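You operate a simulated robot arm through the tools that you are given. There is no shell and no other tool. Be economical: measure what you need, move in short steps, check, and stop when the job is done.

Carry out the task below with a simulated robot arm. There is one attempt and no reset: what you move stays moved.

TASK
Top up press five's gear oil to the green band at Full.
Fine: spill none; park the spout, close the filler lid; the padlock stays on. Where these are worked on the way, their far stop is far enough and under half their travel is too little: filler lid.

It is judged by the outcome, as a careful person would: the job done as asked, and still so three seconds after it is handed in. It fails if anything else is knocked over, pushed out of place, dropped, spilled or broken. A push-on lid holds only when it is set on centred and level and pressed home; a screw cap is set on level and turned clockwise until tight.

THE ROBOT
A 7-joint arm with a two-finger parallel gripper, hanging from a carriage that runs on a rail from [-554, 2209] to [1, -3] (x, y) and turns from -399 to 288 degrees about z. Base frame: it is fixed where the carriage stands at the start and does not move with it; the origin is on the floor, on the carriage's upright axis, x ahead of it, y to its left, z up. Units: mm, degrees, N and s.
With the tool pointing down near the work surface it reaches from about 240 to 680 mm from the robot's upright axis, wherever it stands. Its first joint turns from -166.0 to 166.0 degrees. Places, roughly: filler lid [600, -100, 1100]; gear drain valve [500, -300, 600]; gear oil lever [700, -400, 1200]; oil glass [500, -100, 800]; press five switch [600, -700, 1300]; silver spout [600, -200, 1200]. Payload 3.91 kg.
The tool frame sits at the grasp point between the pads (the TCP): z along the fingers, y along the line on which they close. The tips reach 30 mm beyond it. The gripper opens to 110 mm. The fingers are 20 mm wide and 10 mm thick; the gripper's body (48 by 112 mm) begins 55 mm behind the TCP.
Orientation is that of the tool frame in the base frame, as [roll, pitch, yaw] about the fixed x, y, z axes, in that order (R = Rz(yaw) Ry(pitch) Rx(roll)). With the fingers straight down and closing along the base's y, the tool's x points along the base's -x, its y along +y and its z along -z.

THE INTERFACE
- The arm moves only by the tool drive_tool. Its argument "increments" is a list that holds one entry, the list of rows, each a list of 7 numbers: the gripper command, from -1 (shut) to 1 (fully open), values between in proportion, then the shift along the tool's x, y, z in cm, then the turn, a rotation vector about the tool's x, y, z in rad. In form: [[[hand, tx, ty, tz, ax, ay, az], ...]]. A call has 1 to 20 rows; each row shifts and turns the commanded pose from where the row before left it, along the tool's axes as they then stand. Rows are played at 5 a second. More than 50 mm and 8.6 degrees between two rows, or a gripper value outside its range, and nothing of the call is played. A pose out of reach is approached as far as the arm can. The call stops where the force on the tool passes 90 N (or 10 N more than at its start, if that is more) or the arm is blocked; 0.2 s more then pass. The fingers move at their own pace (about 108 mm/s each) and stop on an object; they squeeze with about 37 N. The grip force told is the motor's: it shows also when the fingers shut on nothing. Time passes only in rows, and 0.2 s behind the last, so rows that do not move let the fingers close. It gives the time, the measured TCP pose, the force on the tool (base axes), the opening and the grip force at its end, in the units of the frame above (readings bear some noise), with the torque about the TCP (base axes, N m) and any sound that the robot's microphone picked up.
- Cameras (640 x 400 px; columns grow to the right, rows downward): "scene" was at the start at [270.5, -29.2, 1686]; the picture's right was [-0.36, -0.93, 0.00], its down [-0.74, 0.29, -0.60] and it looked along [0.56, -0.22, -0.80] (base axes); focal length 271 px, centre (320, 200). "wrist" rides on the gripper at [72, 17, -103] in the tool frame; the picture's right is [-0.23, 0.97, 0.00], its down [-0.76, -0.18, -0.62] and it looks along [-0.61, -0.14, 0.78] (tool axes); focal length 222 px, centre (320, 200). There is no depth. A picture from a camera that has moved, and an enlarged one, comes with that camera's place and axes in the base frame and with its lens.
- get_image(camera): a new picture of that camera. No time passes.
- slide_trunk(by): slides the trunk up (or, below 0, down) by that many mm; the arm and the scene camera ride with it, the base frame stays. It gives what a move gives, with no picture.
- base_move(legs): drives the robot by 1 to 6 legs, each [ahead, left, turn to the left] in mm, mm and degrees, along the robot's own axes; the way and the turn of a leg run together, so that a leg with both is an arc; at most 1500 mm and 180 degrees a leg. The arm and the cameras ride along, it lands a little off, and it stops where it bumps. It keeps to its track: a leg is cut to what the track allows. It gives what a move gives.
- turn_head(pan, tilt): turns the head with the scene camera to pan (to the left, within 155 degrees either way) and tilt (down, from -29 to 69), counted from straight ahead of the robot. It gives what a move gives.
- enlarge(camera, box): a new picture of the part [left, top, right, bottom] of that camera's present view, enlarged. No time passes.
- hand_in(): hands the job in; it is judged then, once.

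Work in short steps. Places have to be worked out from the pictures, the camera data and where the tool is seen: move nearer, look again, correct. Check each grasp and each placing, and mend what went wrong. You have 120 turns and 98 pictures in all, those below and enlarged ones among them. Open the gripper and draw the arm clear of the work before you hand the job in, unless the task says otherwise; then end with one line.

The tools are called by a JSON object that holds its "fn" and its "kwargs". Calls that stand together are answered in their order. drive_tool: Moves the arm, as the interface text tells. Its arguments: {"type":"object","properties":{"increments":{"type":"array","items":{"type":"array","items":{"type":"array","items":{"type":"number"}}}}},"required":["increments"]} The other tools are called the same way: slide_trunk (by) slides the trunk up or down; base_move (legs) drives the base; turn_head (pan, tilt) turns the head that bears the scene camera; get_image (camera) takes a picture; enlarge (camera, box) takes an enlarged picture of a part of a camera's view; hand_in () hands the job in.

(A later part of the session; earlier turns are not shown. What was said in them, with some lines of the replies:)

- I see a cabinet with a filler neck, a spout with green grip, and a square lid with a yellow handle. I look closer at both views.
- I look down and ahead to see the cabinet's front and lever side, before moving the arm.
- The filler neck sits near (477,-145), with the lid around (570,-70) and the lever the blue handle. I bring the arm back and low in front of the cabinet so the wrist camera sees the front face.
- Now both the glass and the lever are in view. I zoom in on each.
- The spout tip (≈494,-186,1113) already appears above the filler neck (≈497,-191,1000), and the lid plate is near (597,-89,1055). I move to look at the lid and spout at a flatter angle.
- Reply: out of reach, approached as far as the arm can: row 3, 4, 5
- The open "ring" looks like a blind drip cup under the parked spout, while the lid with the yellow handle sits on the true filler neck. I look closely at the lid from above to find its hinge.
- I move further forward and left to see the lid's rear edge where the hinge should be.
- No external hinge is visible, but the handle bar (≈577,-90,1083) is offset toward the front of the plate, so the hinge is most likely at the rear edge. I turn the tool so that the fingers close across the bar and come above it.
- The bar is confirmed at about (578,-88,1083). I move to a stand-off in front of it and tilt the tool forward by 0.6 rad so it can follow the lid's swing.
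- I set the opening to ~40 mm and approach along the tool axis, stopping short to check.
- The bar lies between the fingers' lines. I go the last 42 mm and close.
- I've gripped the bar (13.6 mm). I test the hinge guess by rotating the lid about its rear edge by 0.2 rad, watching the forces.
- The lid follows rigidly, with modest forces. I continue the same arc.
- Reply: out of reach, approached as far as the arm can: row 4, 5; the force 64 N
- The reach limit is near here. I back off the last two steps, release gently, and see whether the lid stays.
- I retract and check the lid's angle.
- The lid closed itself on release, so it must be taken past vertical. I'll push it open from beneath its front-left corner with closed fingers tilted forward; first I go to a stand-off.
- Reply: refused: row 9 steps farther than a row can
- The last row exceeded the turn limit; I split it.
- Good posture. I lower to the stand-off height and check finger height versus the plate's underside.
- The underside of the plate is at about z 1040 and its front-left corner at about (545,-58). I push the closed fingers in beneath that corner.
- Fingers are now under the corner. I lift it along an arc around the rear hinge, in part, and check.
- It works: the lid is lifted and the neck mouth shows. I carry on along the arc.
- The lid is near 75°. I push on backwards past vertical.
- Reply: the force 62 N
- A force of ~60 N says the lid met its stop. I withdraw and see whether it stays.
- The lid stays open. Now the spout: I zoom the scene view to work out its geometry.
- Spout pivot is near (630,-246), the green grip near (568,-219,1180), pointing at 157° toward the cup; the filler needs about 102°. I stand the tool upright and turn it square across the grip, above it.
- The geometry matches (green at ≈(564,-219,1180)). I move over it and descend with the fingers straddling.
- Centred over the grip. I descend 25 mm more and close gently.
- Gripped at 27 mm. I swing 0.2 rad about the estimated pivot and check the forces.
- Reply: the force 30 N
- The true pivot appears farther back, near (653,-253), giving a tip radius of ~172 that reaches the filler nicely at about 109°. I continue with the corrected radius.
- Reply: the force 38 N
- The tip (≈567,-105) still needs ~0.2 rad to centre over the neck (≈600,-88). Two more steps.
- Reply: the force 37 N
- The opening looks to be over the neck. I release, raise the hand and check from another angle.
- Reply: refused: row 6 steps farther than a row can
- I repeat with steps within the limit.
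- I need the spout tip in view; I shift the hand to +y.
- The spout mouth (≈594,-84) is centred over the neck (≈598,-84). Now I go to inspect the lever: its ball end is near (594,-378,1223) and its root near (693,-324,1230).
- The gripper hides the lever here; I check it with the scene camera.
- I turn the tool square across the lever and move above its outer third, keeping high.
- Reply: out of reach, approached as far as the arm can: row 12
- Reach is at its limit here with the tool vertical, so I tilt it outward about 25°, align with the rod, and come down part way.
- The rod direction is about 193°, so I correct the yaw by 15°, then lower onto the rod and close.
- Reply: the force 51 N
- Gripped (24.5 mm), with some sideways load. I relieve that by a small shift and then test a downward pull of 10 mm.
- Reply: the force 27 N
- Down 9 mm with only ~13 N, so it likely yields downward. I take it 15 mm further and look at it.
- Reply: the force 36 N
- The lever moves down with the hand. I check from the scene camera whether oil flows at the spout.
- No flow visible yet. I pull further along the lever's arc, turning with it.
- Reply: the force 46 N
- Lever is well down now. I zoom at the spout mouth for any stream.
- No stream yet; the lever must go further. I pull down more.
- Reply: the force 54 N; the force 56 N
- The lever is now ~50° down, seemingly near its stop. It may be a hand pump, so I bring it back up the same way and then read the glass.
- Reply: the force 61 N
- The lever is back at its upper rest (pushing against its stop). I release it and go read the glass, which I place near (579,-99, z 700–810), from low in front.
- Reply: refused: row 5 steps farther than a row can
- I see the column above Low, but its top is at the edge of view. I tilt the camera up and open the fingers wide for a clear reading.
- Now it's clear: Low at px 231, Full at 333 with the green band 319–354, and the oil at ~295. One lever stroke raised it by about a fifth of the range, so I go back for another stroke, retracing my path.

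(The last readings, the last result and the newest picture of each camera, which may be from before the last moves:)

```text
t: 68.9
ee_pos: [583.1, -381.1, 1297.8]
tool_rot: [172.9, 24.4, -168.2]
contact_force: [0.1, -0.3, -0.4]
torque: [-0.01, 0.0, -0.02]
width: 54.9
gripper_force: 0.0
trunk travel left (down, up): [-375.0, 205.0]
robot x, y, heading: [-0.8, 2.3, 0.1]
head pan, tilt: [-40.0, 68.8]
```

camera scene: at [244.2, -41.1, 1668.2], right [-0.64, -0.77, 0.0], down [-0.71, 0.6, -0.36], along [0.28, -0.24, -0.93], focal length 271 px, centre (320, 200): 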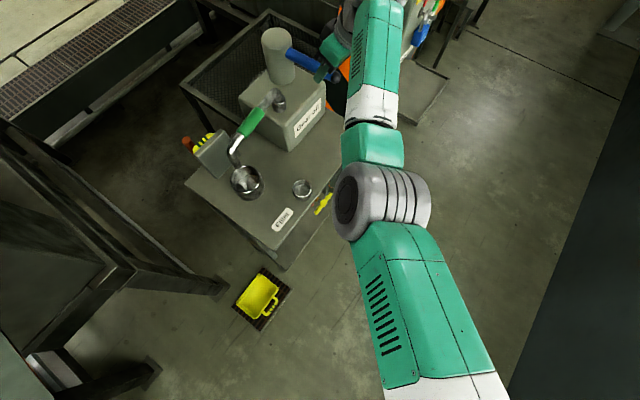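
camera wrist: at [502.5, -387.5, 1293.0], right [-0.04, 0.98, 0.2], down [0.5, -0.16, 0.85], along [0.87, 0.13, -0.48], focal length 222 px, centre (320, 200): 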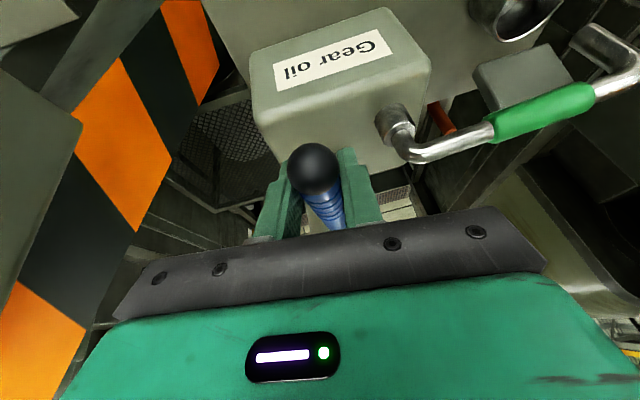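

{"fn": "drive_tool", "kwargs": {"increments": [[[0, 0, -0.2, 4, 0, 0, 0], [0, 0, 0, 4, 0, 0, 0], [-1, 0, 0, 0, 0, 0, 0], [-1, 0, 0, 0, 0, 0, 0]]]}}

{"fn": "get_image", "kwargs": {"camera": "wrist"}}

```text
t: 69.9
ee_pos: [614.2, -369.3, 1222.2]
tool_rot: [173.0, 24.2, -168.3]
contact_force: [7.6, -9.1, -6.8]
torque: [-0.08, -0.02, -1.0]
width: 24.8
gripper_force: 45.2
trunk travel left (down, up): [-375.0, 205.0]
robot x, y, heading: [-1.7, 3.6, -0.2]
head pan, tilt: [-40.0, 68.8]
```

```text
24 pictures are left
camera wrist: at [505.9, -386.9, 1288.4], right [-0.04, 0.98, 0.2], down [0.49, -0.16, 0.86], along [0.87, 0.13, -0.47], focal length 222 px, centre (320, 200)
```

wrist: 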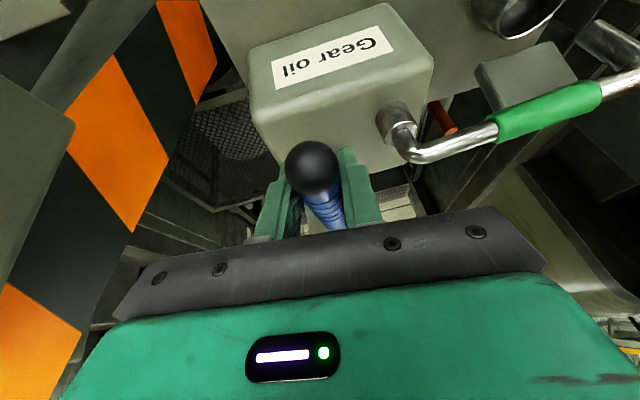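

Gripped again. I repeat the full stroke down with similar timing.

{"fn": "drive_tool", "kwargs": {"increments": [[[-1, 0.2, 0, 0.45, 0, 0, 0], [-1, 0.2, 0, 0.45, 0, 0, 0], [-1, 0.2, 0, 0.45, 0, 0, 0], [-1, 0.2, 0, 0.45, 0, 0, 0], [-1, 0.16, 0, 0.94, 0, -0.1, 0], [-1, 0.16, 0, 0.94, 0, -0.1, 0], [-1, 0, 0, 0, 0, 0, 0], [-1, 0.16, 0, 0.94, 0, -0.1, 0], [-1, 0.16, 0, 0.94, 0, -0.1, 0], [-1, 0, 0, 0, 0, 0, 0], [-1, 0.16, 0.1, 0.94, 0, -0.1, 0], [-1, 0.16, 0.1, 0.94, 0, -0.1, 0]]]}}

{"fn": "enlarge", "kwargs": {"camera": "scene", "box": [210, 100, 290, 210]}}

```text
t: 72.5
ee_pos: [634.2, -363.5, 1160.4]
tool_rot: [168.7, 58.6, -175.5]
contact_force: [-26.7, -44.7, 17.7]
torque: [-0.28, 0.09, 1.31]
width: 25.1
gripper_force: 44.5
trunk travel left (down, up): [-375.0, 205.0]
robot x, y, heading: [1.9, -2.6, 0.1]
head pan, tilt: [-40.0, 68.8]
```

```text
3.64 times, centred on (250, 155) of scene
camera zoom: at [243.0, -42.2, 1668.2], right [-0.64, -0.77, 0.01], down [-0.71, 0.6, -0.36], along [0.28, -0.24, -0.93], focal length 987 px, centre (574, 364)
```

zoom: 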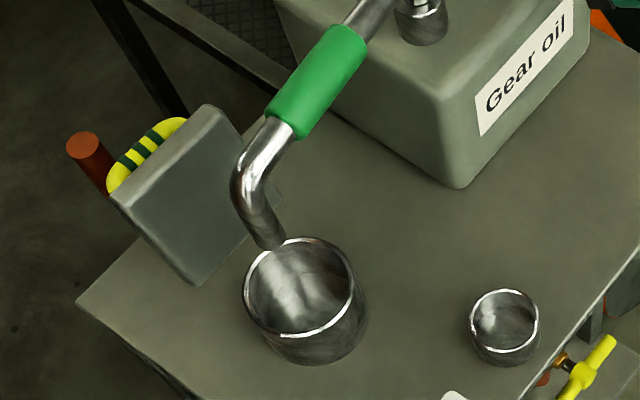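

Bottom reached, nothing spilled. I bring the lever back up.

{"fn": "drive_tool", "kwargs": {"increments": [[[-1, 0, 0, 0, 0, 0.1, 0], [-1, -0.16, -0.1, -0.94, 0, 0, 0], [-1, 0, 0, 0, 0, 0.1, 0], [-1, -0.16, -0.1, -0.94, 0, 0, 0], [-1, 0, 0, 0, 0, 0.1, 0], [-1, -0.16, 0, -0.94, 0, 0, 0], [-1, 0, 0, 0, 0, 0.1, 0], [-1, -0.16, 0, -0.94, 0, 0, 0], [-1, 0, 0, 0, 0, 0.1, 0], [-1, -0.16, 0, -0.94, 0, 0, 0], [-1, 0, 0, 0, 0, 0.1, 0], [-1, -0.16, 0, -0.94, 0, 0, 0], [-1, -0.2, 0, -0.45, 0, 0, 0], [-1, -0.2, 0, -0.45, 0, 0, 0], [-1, -0.2, 0, -0.45, 0, 0, 0], [-1, -0.2, 0, -0.45, 0, 0, 0]]]}}

```text
t: 75.9
ee_pos: [611.3, -370.6, 1220.4]
tool_rot: [172.8, 23.9, -168.4]
contact_force: [17.3, -20.3, -47.5]
torque: [0.09, 0.4, -0.97]
width: 24.7
gripper_force: 44.6
trunk travel left (down, up): [-375.0, 205.0]
robot x, y, heading: [-1.6, -0.1, -0.1]
head pan, tilt: [-40.0, 68.8]
```

At the upper stop again. I release and go read the glass by the same path.

{"fn": "drive_tool", "kwargs": {"increments": [[[-1, 0.15, 0, 0.4, 0, 0, 0], [0, 0, 0, 0, 0, 0, 0], [0, 0, 0, -4, 0, 0, 0], [0, 0, 0, -4, 0, 0, 0], [0, 0, 0, 0, 0.05, 0.13, 0], [0, 0, 0, 0, 0.05, 0.13, 0], [0, 0, 0, 0, 0.02, 0.14, 0], [0, 2.2, 4, 0, 0, 0, 0], [0, 2.2, 4, 0, 0, 0, 0], [0, 2.2, 4, 0, 0, 0, 0], [0, 2.2, 4, 0, 0, 0, 0], [0, 2.2, 4, 0, 0, 0, 0], [0, 2.2, 4, 0, 0, 0, 0], [0, 2.2, 4, 0, 0, 0, 0], [0, 2.2, 4, 0, 0, 0, 0], [0, 2.2, 4, 0, 0, 0, 0], [0, 2.2, 3.5, 0, 0, 0, 0]]]}}

{"fn": "drive_tool", "kwargs": {"increments": [[[1, 0, 0, 4, 0, 0, 0], [1, 0, 0, 4, 0, 0, 0], [1, 0, 0, 4, 0, 0, 0], [1, 0, 0, 4, 0, 0, 0], [1, 0, 0, 4, 0, 0, 0], [1, 0, 0, 4, 0, 0, 0], [1, 0, 0, 4, 0, 0, 0], [1, 0, 0, 2, 0, 0, 0], [1, 0, 0, 0, 0, -0.12, 0], [1, 0, 0, 0, 0, -0.12, 0], [1, 0, 0, 0, 0, -0.12, 0]]]}}

{"fn": "enlarge", "kwargs": {"camera": "wrist", "box": [220, 80, 380, 220]}}

```text
t: 79.5
ee_pos: [278.5, -47.0, 1288.5]
tool_rot: [-179.9, 1.3, -167.0]
contact_force: [0.7, -0.5, -1.0]
torque: [0.0, -0.03, -0.01]
width: 55.2
gripper_force: 0.1
trunk travel left (down, up): [-375.0, 205.0]
robot x, y, heading: [0.6, -1.7, -0.1]
head pan, tilt: [-40.0, 68.8]
```

```text
t: 81.9
ee_pos: [289.5, -47.1, 987.3]
tool_rot: [-179.9, 22.2, -167.0]
contact_force: [0.5, -0.6, 1.0]
torque: [-0.01, 0.01, 0.02]
width: 110.1
gripper_force: 0.1
trunk travel left (down, up): [-375.0, 205.0]
robot x, y, heading: [0.8, 0.0, -0.2]
head pan, tilt: [-40.0, 68.8]
```

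```text
2.86 times, centred on (300, 150) of wrist
camera zoom: at [181.7, -53.2, 1055.1], right [-0.01, 1.0, 0.08], down [0.5, -0.07, 0.86], along [0.87, 0.05, -0.5], focal length 635 px, centre (377, 343)
```

zoom: 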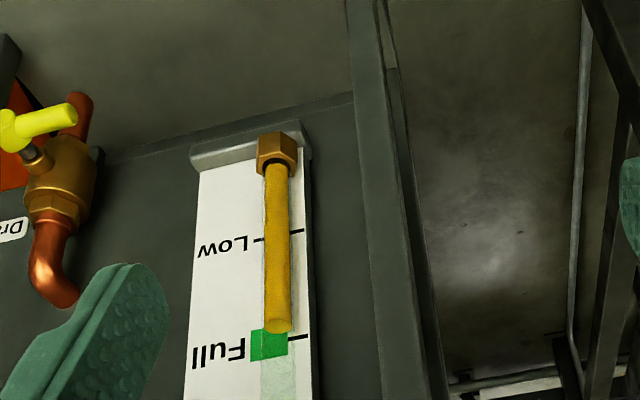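

The level now shows just at the lower part of the green band, but the tube stands in front of the scale and I look down at it, so the true level is higher. I lower the trunk and tilt for a flatter reading.

{"fn": "slide_trunk", "kwargs": {"by": -130}}

{"fn": "drive_tool", "kwargs": {"increments": [[[1, 0, 0, 0, 0, -0.1, 0], [1, 0, 0, 0, 0, -0.1, 0]]]}}

{"fn": "enlarge", "kwargs": {"camera": "wrist", "box": [220, 90, 380, 250]}}

```text
t: 83.5
ee_pos: [290.6, -46.4, 857.1]
tool_rot: [-179.8, 22.1, -167.1]
contact_force: [0.2, 0.2, 0.6]
torque: [0.04, 0.0, -0.02]
width: 110.0
gripper_force: 0.1
trunk travel left (down, up): [-245.0, 335.0]
robot x, y, heading: [-0.6, -2.7, -0.1]
head pan, tilt: [-40.0, 68.8]
```

```text
t: 84.1
ee_pos: [289.4, -46.4, 857.5]
tool_rot: [-179.9, 33.6, -167.0]
contact_force: [0.0, 0.5, 0.3]
torque: [-0.01, 0.0, -0.03]
width: 110.2
gripper_force: 0.0
trunk travel left (down, up): [-245.0, 335.0]
robot x, y, heading: [0.0, 1.5, -0.2]
head pan, tilt: [-40.0, 68.8]
```

```text
2.50 times, centred on (300, 170) of wrist
camera zoom: at [170.5, -55.2, 903.4], right [-0.03, 0.99, 0.12], down [0.32, -0.11, 0.94], along [0.95, 0.07, -0.32], focal length 555 px, centre (370, 275)
```

zoom: 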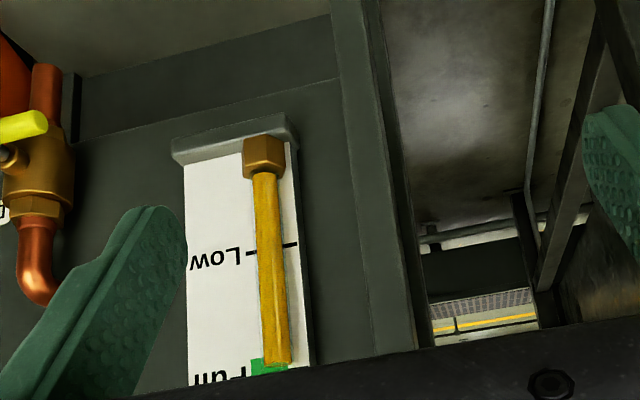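

The flat reading puts the oil right at the Full line, mid-green. Oil done; I restore the trunk, rise, and turn toward the spout to park it.

{"fn": "drive_tool", "kwargs": {"increments": [[[1, 0, 0, 0, 0, 0.1, 0], [1, 0, 0, 0, 0, 0.1, 0], [1, 0, 0, 0, 0, 0.12, 0], [1, 0, 0, 0, 0, 0.12, 0], [1, 0, 0, 0, 0, 0.12, 0]]]}}

{"fn": "slide_trunk", "kwargs": {"by": 130}}

{"fn": "drive_tool", "kwargs": {"increments": [[[0, 0, 0, -4.5, 0, 0, 0], [0, 0, 0, -4.5, 0, 0, 0], [0, 0, 0, -4.5, 0, 0, 0], [0, 0, 0, -4.5, 0, 0, 0], [0, 0, 0, -4.5, 0, 0, 0], [0, 0, 0, -4.5, 0, 0, 0], [0, 0, 0, -4.5, 0, 0, 0], [0, 0, 0, 0, 0, 0, 0.133], [0, 0, 0, 0, 0, 0, 0.133], [0, 0, 0, 0, 0, 0, 0.133], [0, 0, 0, 0, 0, 0, 0.133], [0, 0, 0, 0, 0, 0, 0.133], [0, 0, 0, 0, 0, 0, 0.133], [0, 0, 0, 0, 0, 0, 0.133], [0, 0, 0, 0, 0, 0, 0.133], [0, 0, 0, 0, 0, 0, 0.133], [0, 0, 0, 0, 0, 0, 0.133], [0, 0, 0, 0, 0, 0, 0.133]]]}}

```text
t: 85.3
ee_pos: [288.4, -47.0, 857.8]
tool_rot: [180.0, 1.3, -167.0]
contact_force: [0.1, 0.8, -0.6]
torque: [0.01, -0.03, -0.01]
width: 110.1
gripper_force: 0.0
trunk travel left (down, up): [-245.0, 335.0]
robot x, y, heading: [1.2, -1.7, 0.1]
head pan, tilt: [-40.0, 68.8]
```

```text
t: 86.9
ee_pos: [289.3, -46.2, 987.0]
tool_rot: [-179.9, 1.4, -167.0]
contact_force: [-0.3, 0.3, 0.2]
torque: [0.02, -0.03, -0.01]
width: 110.2
gripper_force: 0.0
trunk travel left (down, up): [-375.0, 205.0]
robot x, y, heading: [0.3, -2.0, 0.1]
head pan, tilt: [-40.0, 68.8]
```

```text
t: 90.7
ee_pos: [281.1, -47.2, 1302.5]
tool_rot: [178.6, 0.2, 109.0]
contact_force: [-0.3, -0.2, 0.1]
torque: [0.03, -0.01, -0.03]
width: 54.9
gripper_force: 0.1
trunk travel left (down, up): [-375.0, 205.0]
robot x, y, heading: [-1.4, 1.3, -0.0]
head pan, tilt: [-40.0, 68.8]
```

{"fn": "drive_tool", "kwargs": {"increments": [[[0, -2.72, 3.56, 0, 0.02, 0, 0], [0, -2.72, 3.56, 0, 0, 0, 0], [0, -2.72, 3.56, 0, 0, 0, 0], [0, -2.72, 3.56, 0, 0, 0, 0], [0, -2.72, 3.56, 0, 0, 0, 0], [0, -2.72, 3.56, 0, 0, 0, 0], [0, -2.72, 3.56, 0, 0, 0, 0], [0, -2.72, 3.56, 0, 0, 0, 0], [0, 0, 0, 4, 0, 0, 0]]]}}

{"fn": "get_image", "kwargs": {"camera": "wrist"}}

```text
t: 92.7
ee_pos: [619.6, -160.4, 1265.3]
tool_rot: [179.7, 0.3, 109.2]
contact_force: [0.7, -0.5, 0.1]
torque: [0.02, 0.03, -0.01]
width: 55.0
gripper_force: 0.1
trunk travel left (down, up): [-375.0, 205.0]
robot x, y, heading: [-0.2, 1.0, -0.1]
head pan, tilt: [-40.0, 68.8]
```

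```text
20 pictures are left
camera wrist: at [611.4, -84.8, 1368.0], right [0.99, 0.11, 0.0], down [0.08, -0.78, 0.63], along [0.07, -0.62, -0.78], focal length 222 px, centre (320, 200)
```

wrist: 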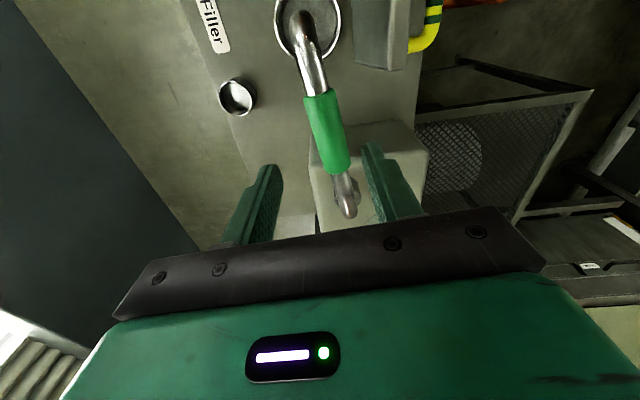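

Aligned; I shift 5 mm, descend and grip.

{"fn": "drive_tool", "kwargs": {"increments": [[[0, 0, 0.5, 3, 0, 0, 0], [0, 0, 0, 3, 0, 0, 0], [0, 0, 0, 2.1, 0, 0, 0], [-1, 0, 0, 0, 0, 0, 0], [-1, 0, 0, 0, 0, 0, 0]]]}}

```text
t: 93.9
ee_pos: [625.6, -158.4, 1185.5]
tool_rot: [179.7, 0.2, 109.1]
contact_force: [5.1, 0.1, -6.0]
torque: [0.2, -0.18, 0.74]
width: 28.0
gripper_force: 45.1
trunk travel left (down, up): [-375.0, 205.0]
robot x, y, heading: [-0.6, -1.0, -0.1]
head pan, tilt: [-40.0, 68.8]
```

I swing the spout back toward the cup about the pivot by 0.8 rad.

{"fn": "drive_tool", "kwargs": {"increments": [[[-1, -0.05, -0.98, 0, 0, 0, -0.1], [-1, -0.05, -0.98, 0, 0, 0, -0.1], [-1, -0.05, -0.98, 0, 0, 0, -0.1], [-1, -0.05, -0.98, 0, 0, 0, -0.1], [-1, -0.05, -0.98, 0, 0, 0, -0.1], [-1, -0.05, -0.98, 0, 0, 0, -0.1], [-1, -0.05, -0.98, 0, 0, 0, -0.1]]]}}

{"fn": "get_image", "kwargs": {"camera": "wrist"}}

```text
t: 95.5
ee_pos: [573.6, -203.8, 1182.5]
tool_rot: [180.0, 0.3, 149.2]
contact_force: [-21.9, 3.4, 32.7]
torque: [0.13, 0.21, -1.04]
width: 27.4
gripper_force: 44.9
trunk travel left (down, up): [-375.0, 205.0]
robot x, y, heading: [1.4, -2.3, 0.2]
head pan, tilt: [-40.0, 68.8]
```

```text
19 pictures are left
camera wrist: at [519.4, -150.3, 1285.7], right [0.69, 0.72, 0.0], down [0.56, -0.54, 0.63], along [0.45, -0.43, -0.78], focal length 222 px, centre (320, 200)
```

wrist: 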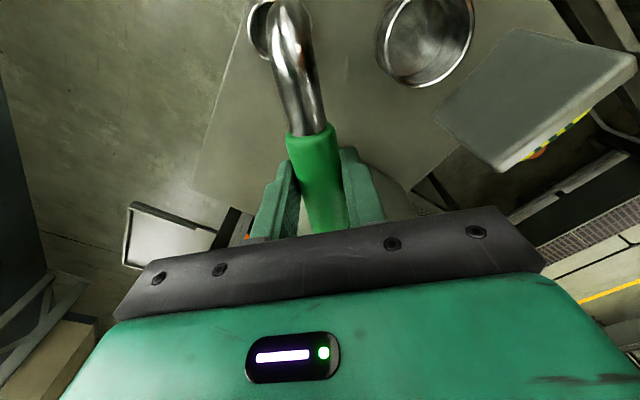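

About 20 mm left to the original grip position.

{"fn": "drive_tool", "kwargs": {"increments": [[[-1, -0.05, -0.98, 0, 0, 0, -0.07], [-1, -0.05, -0.98, 0, 0, 0, -0.06], [-1, 0, 0, 0, 0, 0, 0]]]}}

{"fn": "get_image", "kwargs": {"camera": "wrist"}}

```text
t: 96.3
ee_pos: [565.8, -220.9, 1181.5]
tool_rot: [180.0, 0.3, 156.6]
contact_force: [-1.7, -1.8, 4.9]
torque: [0.19, -0.15, -0.69]
width: 26.8
gripper_force: 44.6
trunk travel left (down, up): [-375.0, 205.0]
robot x, y, heading: [1.1, 3.3, -0.1]
head pan, tilt: [-40.0, 68.8]
```

```text
18 pictures are left
camera wrist: at [505.0, -174.8, 1285.0], right [0.59, 0.8, 0.0], down [0.63, -0.46, 0.63], along [0.51, -0.37, -0.78], focal length 222 px, centre (320, 200)
```

wrist: 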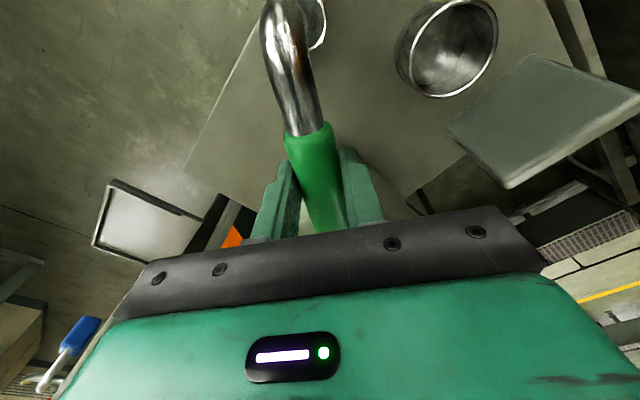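

The spout's place matches its original look. I release, rise, and verify over the cup.

{"fn": "drive_tool", "kwargs": {"increments": [[[0, 0, 0, 0, 0, 0, 0], [0, 0, 0, -3, 0, 0, 0], [0, 0, 0, -4, 0, 0, 0], [0, 2.4, 0, -3, 0, 0, 0]]]}}

{"fn": "get_image", "kwargs": {"camera": "wrist"}}

```text
t: 97.3
ee_pos: [544.6, -208.6, 1283.0]
tool_rot: [-180.0, 0.3, 156.7]
contact_force: [-0.7, 0.9, 0.0]
torque: [-0.01, -0.04, 0.02]
width: 54.9
gripper_force: 0.1
trunk travel left (down, up): [-375.0, 205.0]
robot x, y, heading: [2.4, -3.7, 0.2]
head pan, tilt: [-40.0, 68.8]
```

```text
17 pictures are left
camera wrist: at [483.4, -162.6, 1385.3], right [0.59, 0.8, 0.0], down [0.63, -0.46, 0.63], along [0.5, -0.37, -0.78], focal length 222 px, centre (320, 200)
```

wrist: 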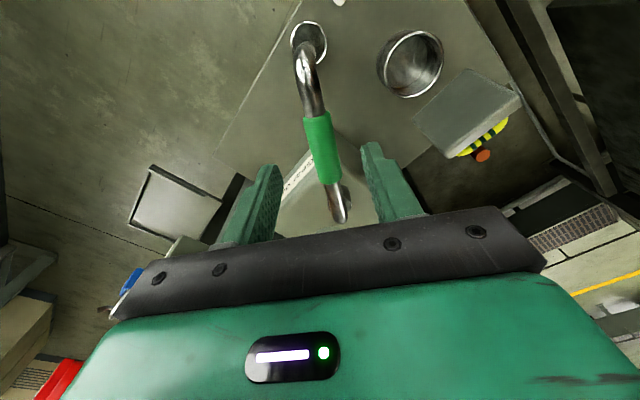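

The spout is parked over its cup as at first. Now the lid: it leans back ~115°, top edge near (678,-65,1125). I bring the tool above it, fingers 45 mm apart to straddle its top edge, tilted 20° forward.

{"fn": "drive_tool", "kwargs": {"increments": [[[-0.18, 0, 0, -2, 0, 0, 0.13], [-0.18, 0, 0, 0, 0, 0, 0.13], [-0.18, 0, 0, 0, 0, 0, 0.13], [-0.18, 0, 0, 0, 0, 0, 0.13], [-0.18, 0, 0, 0, 0, 0, 0.13], [-0.18, 0, 0, 0, 0, 0, 0.13], [-0.18, 0, 0, 0, 0, 0, 0.13], [-0.18, 2.9, 3.5, 0, 0, 0, 0], [-0.18, 2.9, 3.5, 0, 0, 0, 0], [-0.18, 2.9, 3, 0, 0, 0, 0], [-0.18, 2.9, 3, 0, 0, 0, 0], [-0.18, 0, 0, 0, -0.12, 0, 0], [-0.18, 0, 0, 0, -0.12, 0, 0], [-0.18, 0, 0, 0, -0.11, 0, 0]]]}}

{"fn": "get_image", "kwargs": {"camera": "wrist"}}

```text
t: 100.3
ee_pos: [639.7, -65.2, 1302.8]
tool_rot: [159.6, 0.2, 104.5]
contact_force: [0.3, -0.1, 0.3]
torque: [0.0, 0.03, 0.0]
width: 45.3
gripper_force: 0.0
trunk travel left (down, up): [-375.0, 205.0]
robot x, y, heading: [-1.7, -0.5, -0.1]
head pan, tilt: [-40.0, 68.8]
```

```text
16 pictures are left
camera wrist: at [601.2, 2.2, 1406.2], right [0.94, 0.01, 0.34], down [-0.18, -0.83, 0.53], along [0.29, -0.56, -0.78], focal length 222 px, centre (320, 200)
```

wrist: 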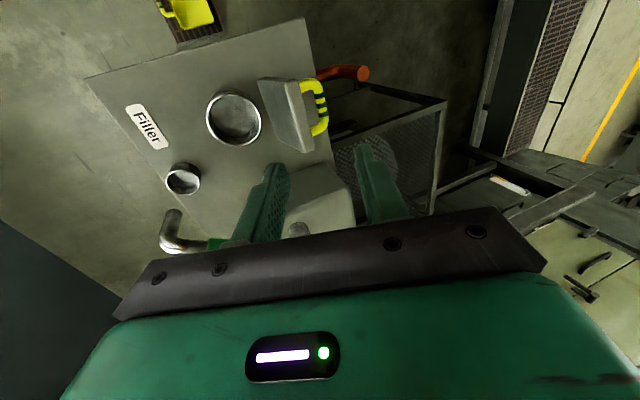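

{"fn": "drive_tool", "kwargs": {"increments": [[[-0.18, 0, -0.84, 3.37, 0, 0, 0], [-0.18, 0, -0.84, 3.37, 0, 0, 0], [-0.18, 0, -0.84, 3.37, 0, 0, 0], [-0.18, 0, -0.84, 3.37, 0, 0, 0]]]}}

{"fn": "get_image", "kwargs": {"camera": "wrist"}}

```text
t: 101.3
ee_pos: [656.1, -60.1, 1165.0]
tool_rot: [159.7, 0.2, 104.7]
contact_force: [-0.5, -0.3, 0.0]
torque: [0.03, 0.03, -0.02]
width: 45.1
gripper_force: 0.0
trunk travel left (down, up): [-375.0, 205.0]
robot x, y, heading: [-1.9, -0.9, -0.0]
head pan, tilt: [-40.0, 68.8]
```

```text
15 pictures are left
camera wrist: at [617.5, 5.9, 1266.7], right [0.94, 0.01, 0.34], down [-0.18, -0.83, 0.53], along [0.29, -0.56, -0.78], focal length 222 px, centre (320, 200)
```

wrist: 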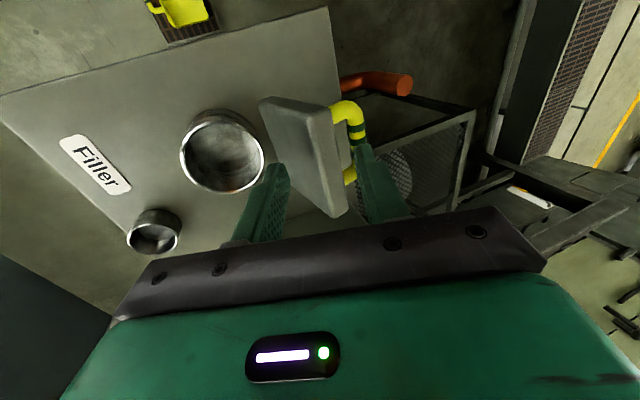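

The plate's edge lies between the fingers. I lower 35 mm and then rotate the whole tool about the hinge, carrying the lid forward.

{"fn": "drive_tool", "kwargs": {"increments": [[[-0.18, 0, -0.61, 1.64, 0, 0, 0], [-0.18, 0, -0.61, 1.64, 0, 0, 0], [-0.5, 0, 0, 0, 0, 0, 0]]]}}

{"fn": "get_image", "kwargs": {"camera": "wrist"}}

```text
t: 102.1
ee_pos: [656.8, -59.7, 1134.2]
tool_rot: [159.5, 0.2, 104.6]
contact_force: [-3.0, 3.6, 25.9]
torque: [0.04, 0.68, -0.5]
width: 34.0
gripper_force: 44.8
trunk travel left (down, up): [-375.0, 205.0]
robot x, y, heading: [-1.8, -0.1, 0.3]
head pan, tilt: [-40.0, 68.8]
```

```text
14 pictures are left
camera wrist: at [618.6, 6.7, 1235.9], right [0.94, 0.01, 0.34], down [-0.18, -0.83, 0.52], along [0.29, -0.56, -0.78], focal length 222 px, centre (320, 200)
```

wrist: 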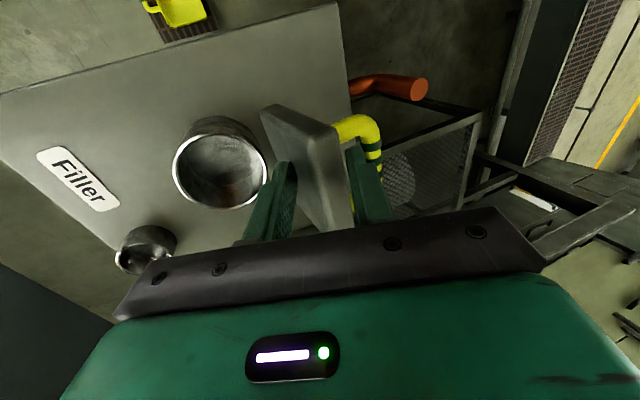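

Straddled firmly. I rotate about the hinge by 0.4 rad.

{"fn": "drive_tool", "kwargs": {"increments": [[[-0.38, 0, -0.8, -0.5, -0.1, 0, 0], [-0.38, 0, -0.8, -0.5, -0.1, 0, 0], [-0.38, 0, -0.8, -0.5, -0.1, 0, 0], [-0.38, 0, -0.8, -0.5, -0.1, 0, 0]]]}}

{"fn": "get_image", "kwargs": {"camera": "wrist"}}

```text
t: 103.1
ee_pos: [616.6, -69.3, 1134.4]
tool_rot: [136.7, 0.2, 104.5]
contact_force: [-0.1, 0.0, -0.2]
torque: [0.02, 0.06, 0.0]
width: 34.4
gripper_force: 0.5
trunk travel left (down, up): [-375.0, 205.0]
robot x, y, heading: [4.6, 0.1, 0.2]
head pan, tilt: [-40.0, 68.8]
```

```text
13 pictures are left
camera wrist: at [542.0, -13.0, 1220.0], right [0.74, -0.04, 0.67], down [-0.35, -0.88, 0.33], along [0.57, -0.48, -0.66], focal length 222 px, centre (320, 200)
```

wrist: 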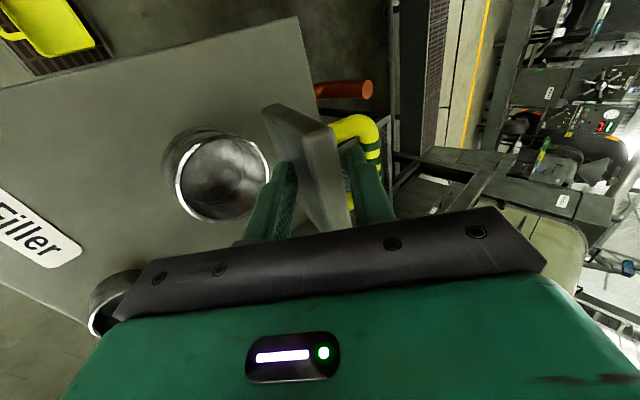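

The lid follows. I continue another 0.4 rad.

{"fn": "drive_tool", "kwargs": {"increments": [[[-0.38, 0, -0.8, -0.5, -0.1, 0, 0], [-0.38, 0, -0.8, -0.5, -0.1, 0, 0], [-0.38, 0, -0.8, -0.5, -0.1, 0, 0], [-0.38, 0, -0.8, -0.5, -0.1, 0, 0]]]}}

{"fn": "get_image", "kwargs": {"camera": "wrist"}}

```text
t: 104.1
ee_pos: [584.9, -79.9, 1119.2]
tool_rot: [113.8, 0.3, 104.5]
contact_force: [-0.5, -0.4, -0.3]
torque: [0.01, 0.04, -0.02]
width: 33.9
gripper_force: 0.1
trunk travel left (down, up): [-375.0, 205.0]
robot x, y, heading: [-0.8, -2.6, -0.2]
head pan, tilt: [-40.0, 68.8]
```

```text
12 pictures are left
camera wrist: at [481.5, -30.9, 1175.8], right [0.44, -0.12, 0.89], down [-0.43, -0.9, 0.09], along [0.79, -0.42, -0.44], focal length 222 px, centre (320, 200)
```

wrist: 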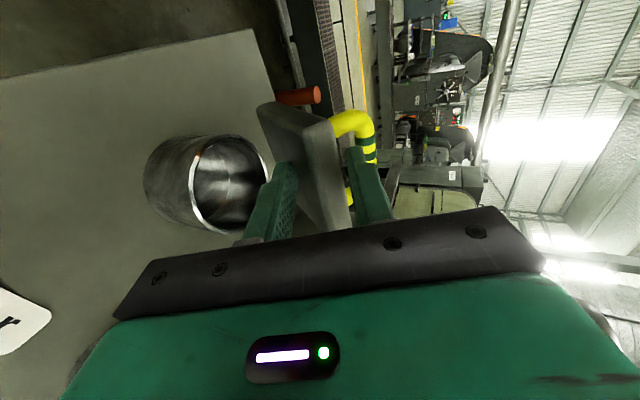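

Continuing works; the lid is at ~68°. I go on by 0.4 rad more.

{"fn": "drive_tool", "kwargs": {"increments": [[[-0.38, 0, -0.8, -0.5, -0.1, 0, 0], [-0.38, 0, -0.8, -0.5, -0.1, 0, 0], [-0.38, 0, -0.8, -0.5, -0.1, 0, 0], [-0.38, 0, -0.8, -0.5, -0.1, 0, 0]]]}}

{"fn": "get_image", "kwargs": {"camera": "wrist"}}

```text
t: 105.1
ee_pos: [555.5, -87.9, 1094.0]
tool_rot: [90.9, 0.2, 104.5]
contact_force: [-0.7, 0.1, -0.4]
torque: [-0.01, -0.07, -0.03]
width: 34.4
gripper_force: 0.6
trunk travel left (down, up): [-375.0, 205.0]
robot x, y, heading: [1.3, 2.0, 0.2]
head pan, tilt: [-40.0, 68.8]
```

```text
11 pictures are left
camera wrist: at [438.7, -42.5, 1112.1], right [0.07, -0.21, 0.97], down [-0.41, -0.89, -0.17], along [0.91, -0.39, -0.15], focal length 222 px, centre (320, 200)
```

wrist: 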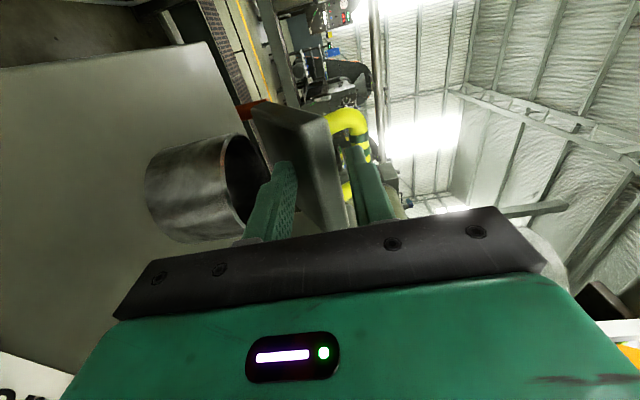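

The lid is at ~45°, resting on the lower finger. I lower it by 22 mm and then draw the fingers back out.

{"fn": "drive_tool", "kwargs": {"increments": [[[-0.38, 0, -0.75, -0.2, 0, 0, 0], [-0.38, 0, -0.75, -0.2, 0, 0, 0], [-0.38, 0, -0.7, -0.2, 0, 0, 0]]]}}

{"fn": "get_image", "kwargs": {"camera": "wrist"}}

```text
t: 105.9
ee_pos: [552.4, -89.4, 1072.7]
tool_rot: [91.0, 0.2, 104.4]
contact_force: [-0.5, -0.2, -0.9]
torque: [0.0, 0.03, -0.01]
width: 34.6
gripper_force: 0.1
trunk travel left (down, up): [-375.0, 205.0]
robot x, y, heading: [1.6, 0.5, 0.0]
head pan, tilt: [-40.0, 68.8]
```

```text
10 pictures are left
camera wrist: at [433.1, -44.5, 1090.5], right [0.07, -0.21, 0.97], down [-0.41, -0.9, -0.16], along [0.91, -0.39, -0.15], focal length 222 px, centre (320, 200)
```

wrist: 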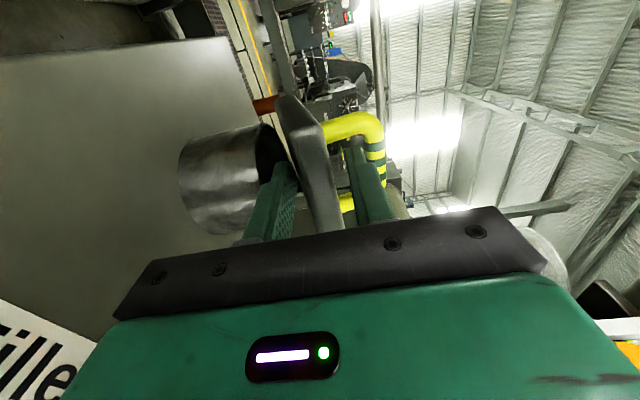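

The lid is nearly down. I lower slightly more and withdraw straight back.

{"fn": "drive_tool", "kwargs": {"increments": [[[-0.38, 0, -0.3, -0.8, 0, 0, 0], [-0.38, 0, 0, -1, 0, 0, 0], [-0.38, 0, 0, -1.5, 0, 0, 0], [-0.38, 0, 0, -2.5, 0, 0, 0], [-0.38, 0, 0, -3, 0, 0, 0]]]}}

{"fn": "get_image", "kwargs": {"camera": "wrist"}}

```text
t: 107.1
ee_pos: [469.3, -109.4, 1068.7]
tool_rot: [90.9, 0.2, 104.6]
contact_force: [0.1, -0.1, 0.0]
torque: [-0.01, 0.01, 0.0]
width: 34.5
gripper_force: 0.1
trunk travel left (down, up): [-375.0, 205.0]
robot x, y, heading: [-0.9, 3.3, 0.0]
head pan, tilt: [-40.0, 68.8]
```

```text
9 pictures are left
camera wrist: at [350.1, -64.6, 1087.3], right [0.07, -0.21, 0.97], down [-0.41, -0.89, -0.16], along [0.91, -0.39, -0.15], focal length 222 px, centre (320, 200)
```

wrist: 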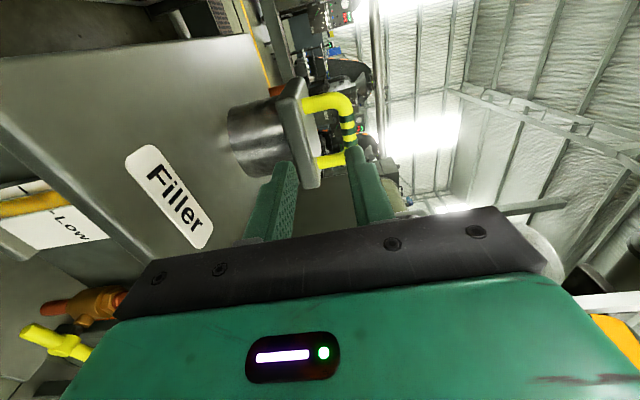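

The lid is down. I zoom to confirm it is seated.

{"fn": "enlarge", "kwargs": {"camera": "wrist", "box": [215, 60, 375, 200]}}

```text
2.86 times, centred on (295, 130) of wrist
camera zoom: at [350.1, -64.6, 1087.3], right [0.07, -0.21, 0.97], down [-0.41, -0.89, -0.16], along [0.91, -0.39, -0.15], focal length 635 px, centre (391, 400)
```

zoom: 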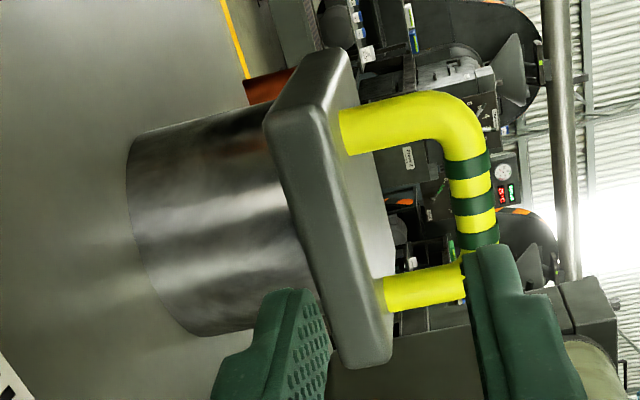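

Seated flush on the neck. I draw the arm back and up to a clear pose.

{"fn": "drive_tool", "kwargs": {"increments": [[[0, 0, 0, -4, 0, 0, 0], [0, 0, 0, -3, 0, 0, 0], [0, 0, 4, 0, 0, 0, 0], [0, 0, 4, 0, 0, 0, 0], [0, 0, 4, 0, 0, 0, 0], [0, 0, 4, 0, 0, 0, 0], [0, 0, 4, 0, 0, 0, 0], [0, 0, 4, 0, 0, 0, 0], [0, 0, 0, 0, 0.14, 0, 0], [0, 0, 0, 0, 0.14, 0, 0], [0, 0, 0, 0, 0.14, 0, 0], [0, 0, 0, 0, 0.14, 0, 0], [0, 0, 0, 0, 0.14, 0, 0], [0, 0, 0, 0, 0.14, 0, 0], [1, 0, -4, 0, 0.14, 0, 0], [1, 0, -4, 0, 0.14, 0, 0]]]}}

{"fn": "get_image", "kwargs": {"camera": "scene"}}

```text
t: 110.5
ee_pos: [353.9, -138.5, 1275.5]
tool_rot: [149.3, 0.6, 105.3]
contact_force: [-0.6, -0.5, 0.2]
torque: [-0.02, 0.04, 0.0]
width: 110.0
gripper_force: 0.1
out of reach, approached as far as the arm can: row 13, 14
trunk travel left (down, up): [-375.0, 205.0]
robot x, y, heading: [1.0, -1.3, -0.1]
head pan, tilt: [-40.0, 68.8]
```

```text
7 pictures are left
camera scene: at [244.4, -38.2, 1668.0], right [-0.64, -0.77, 0.0], down [-0.71, 0.6, -0.36], along [0.28, -0.23, -0.93], focal length 271 px, centre (320, 200)
```

scene: 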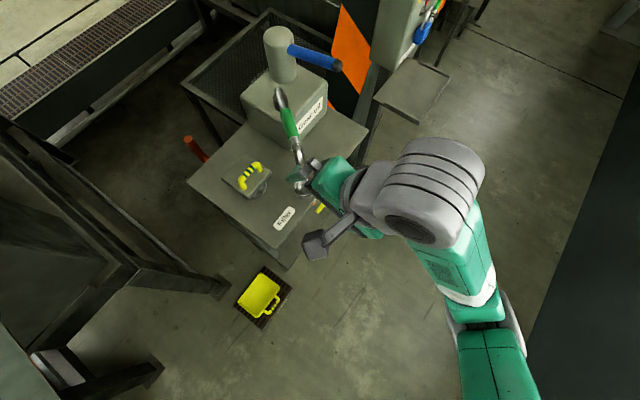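

Lid, spout and lever look just as at the start, and the padlock is on. I lift the hand farther clear and do a last zoom check.

{"fn": "drive_tool", "kwargs": {"increments": [[[1, 0, 1, -4, 0, 0, 0], [1, 2, 1, -3, 0, 0, 0], [1, 4, 0, 0, 0, 0, 0], [1, 4, 0, 0, 0, 0, 0]]]}}

{"fn": "enlarge", "kwargs": {"camera": "scene", "box": [180, 10, 380, 240]}}

```text
t: 111.5
ee_pos: [346.1, -60.9, 1357.2]
tool_rot: [149.4, 0.7, 105.3]
contact_force: [-0.4, 0.2, 0.0]
torque: [0.0, 0.01, -0.02]
width: 109.9
gripper_force: 0.0
out of reach, approached as far as the arm can: row 3, 4
trunk travel left (down, up): [-375.0, 205.0]
robot x, y, heading: [-0.1, 0.7, -0.3]
head pan, tilt: [-40.0, 68.8]
```

```text
1.74 times, centred on (280, 125) of scene
camera zoom: at [244.0, -38.4, 1667.9], right [-0.64, -0.77, 0.0], down [-0.71, 0.6, -0.36], along [0.28, -0.23, -0.93], focal length 472 px, centre (390, 330)
```

zoom: 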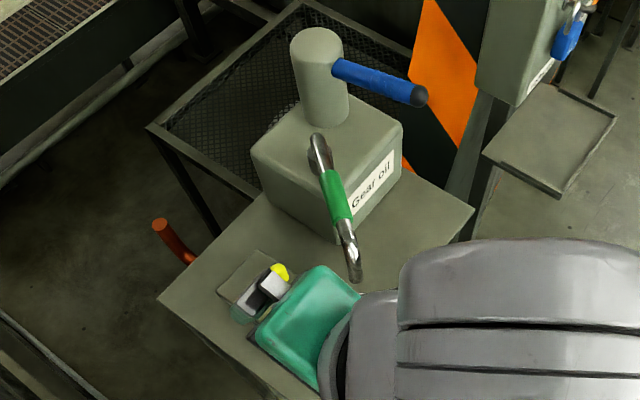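

The lever and spout match their first positions, the lid is shut and the arm is clear with the gripper open, so I hand in.

{"fn": "hand_in", "kwargs": {}}

```text
The job is handed in.
```

Press five's gear oil reads at the Full line in the green band. I saw no spill. The spout is parked over its cup, the filler lid is shut, and the padlock is still on.
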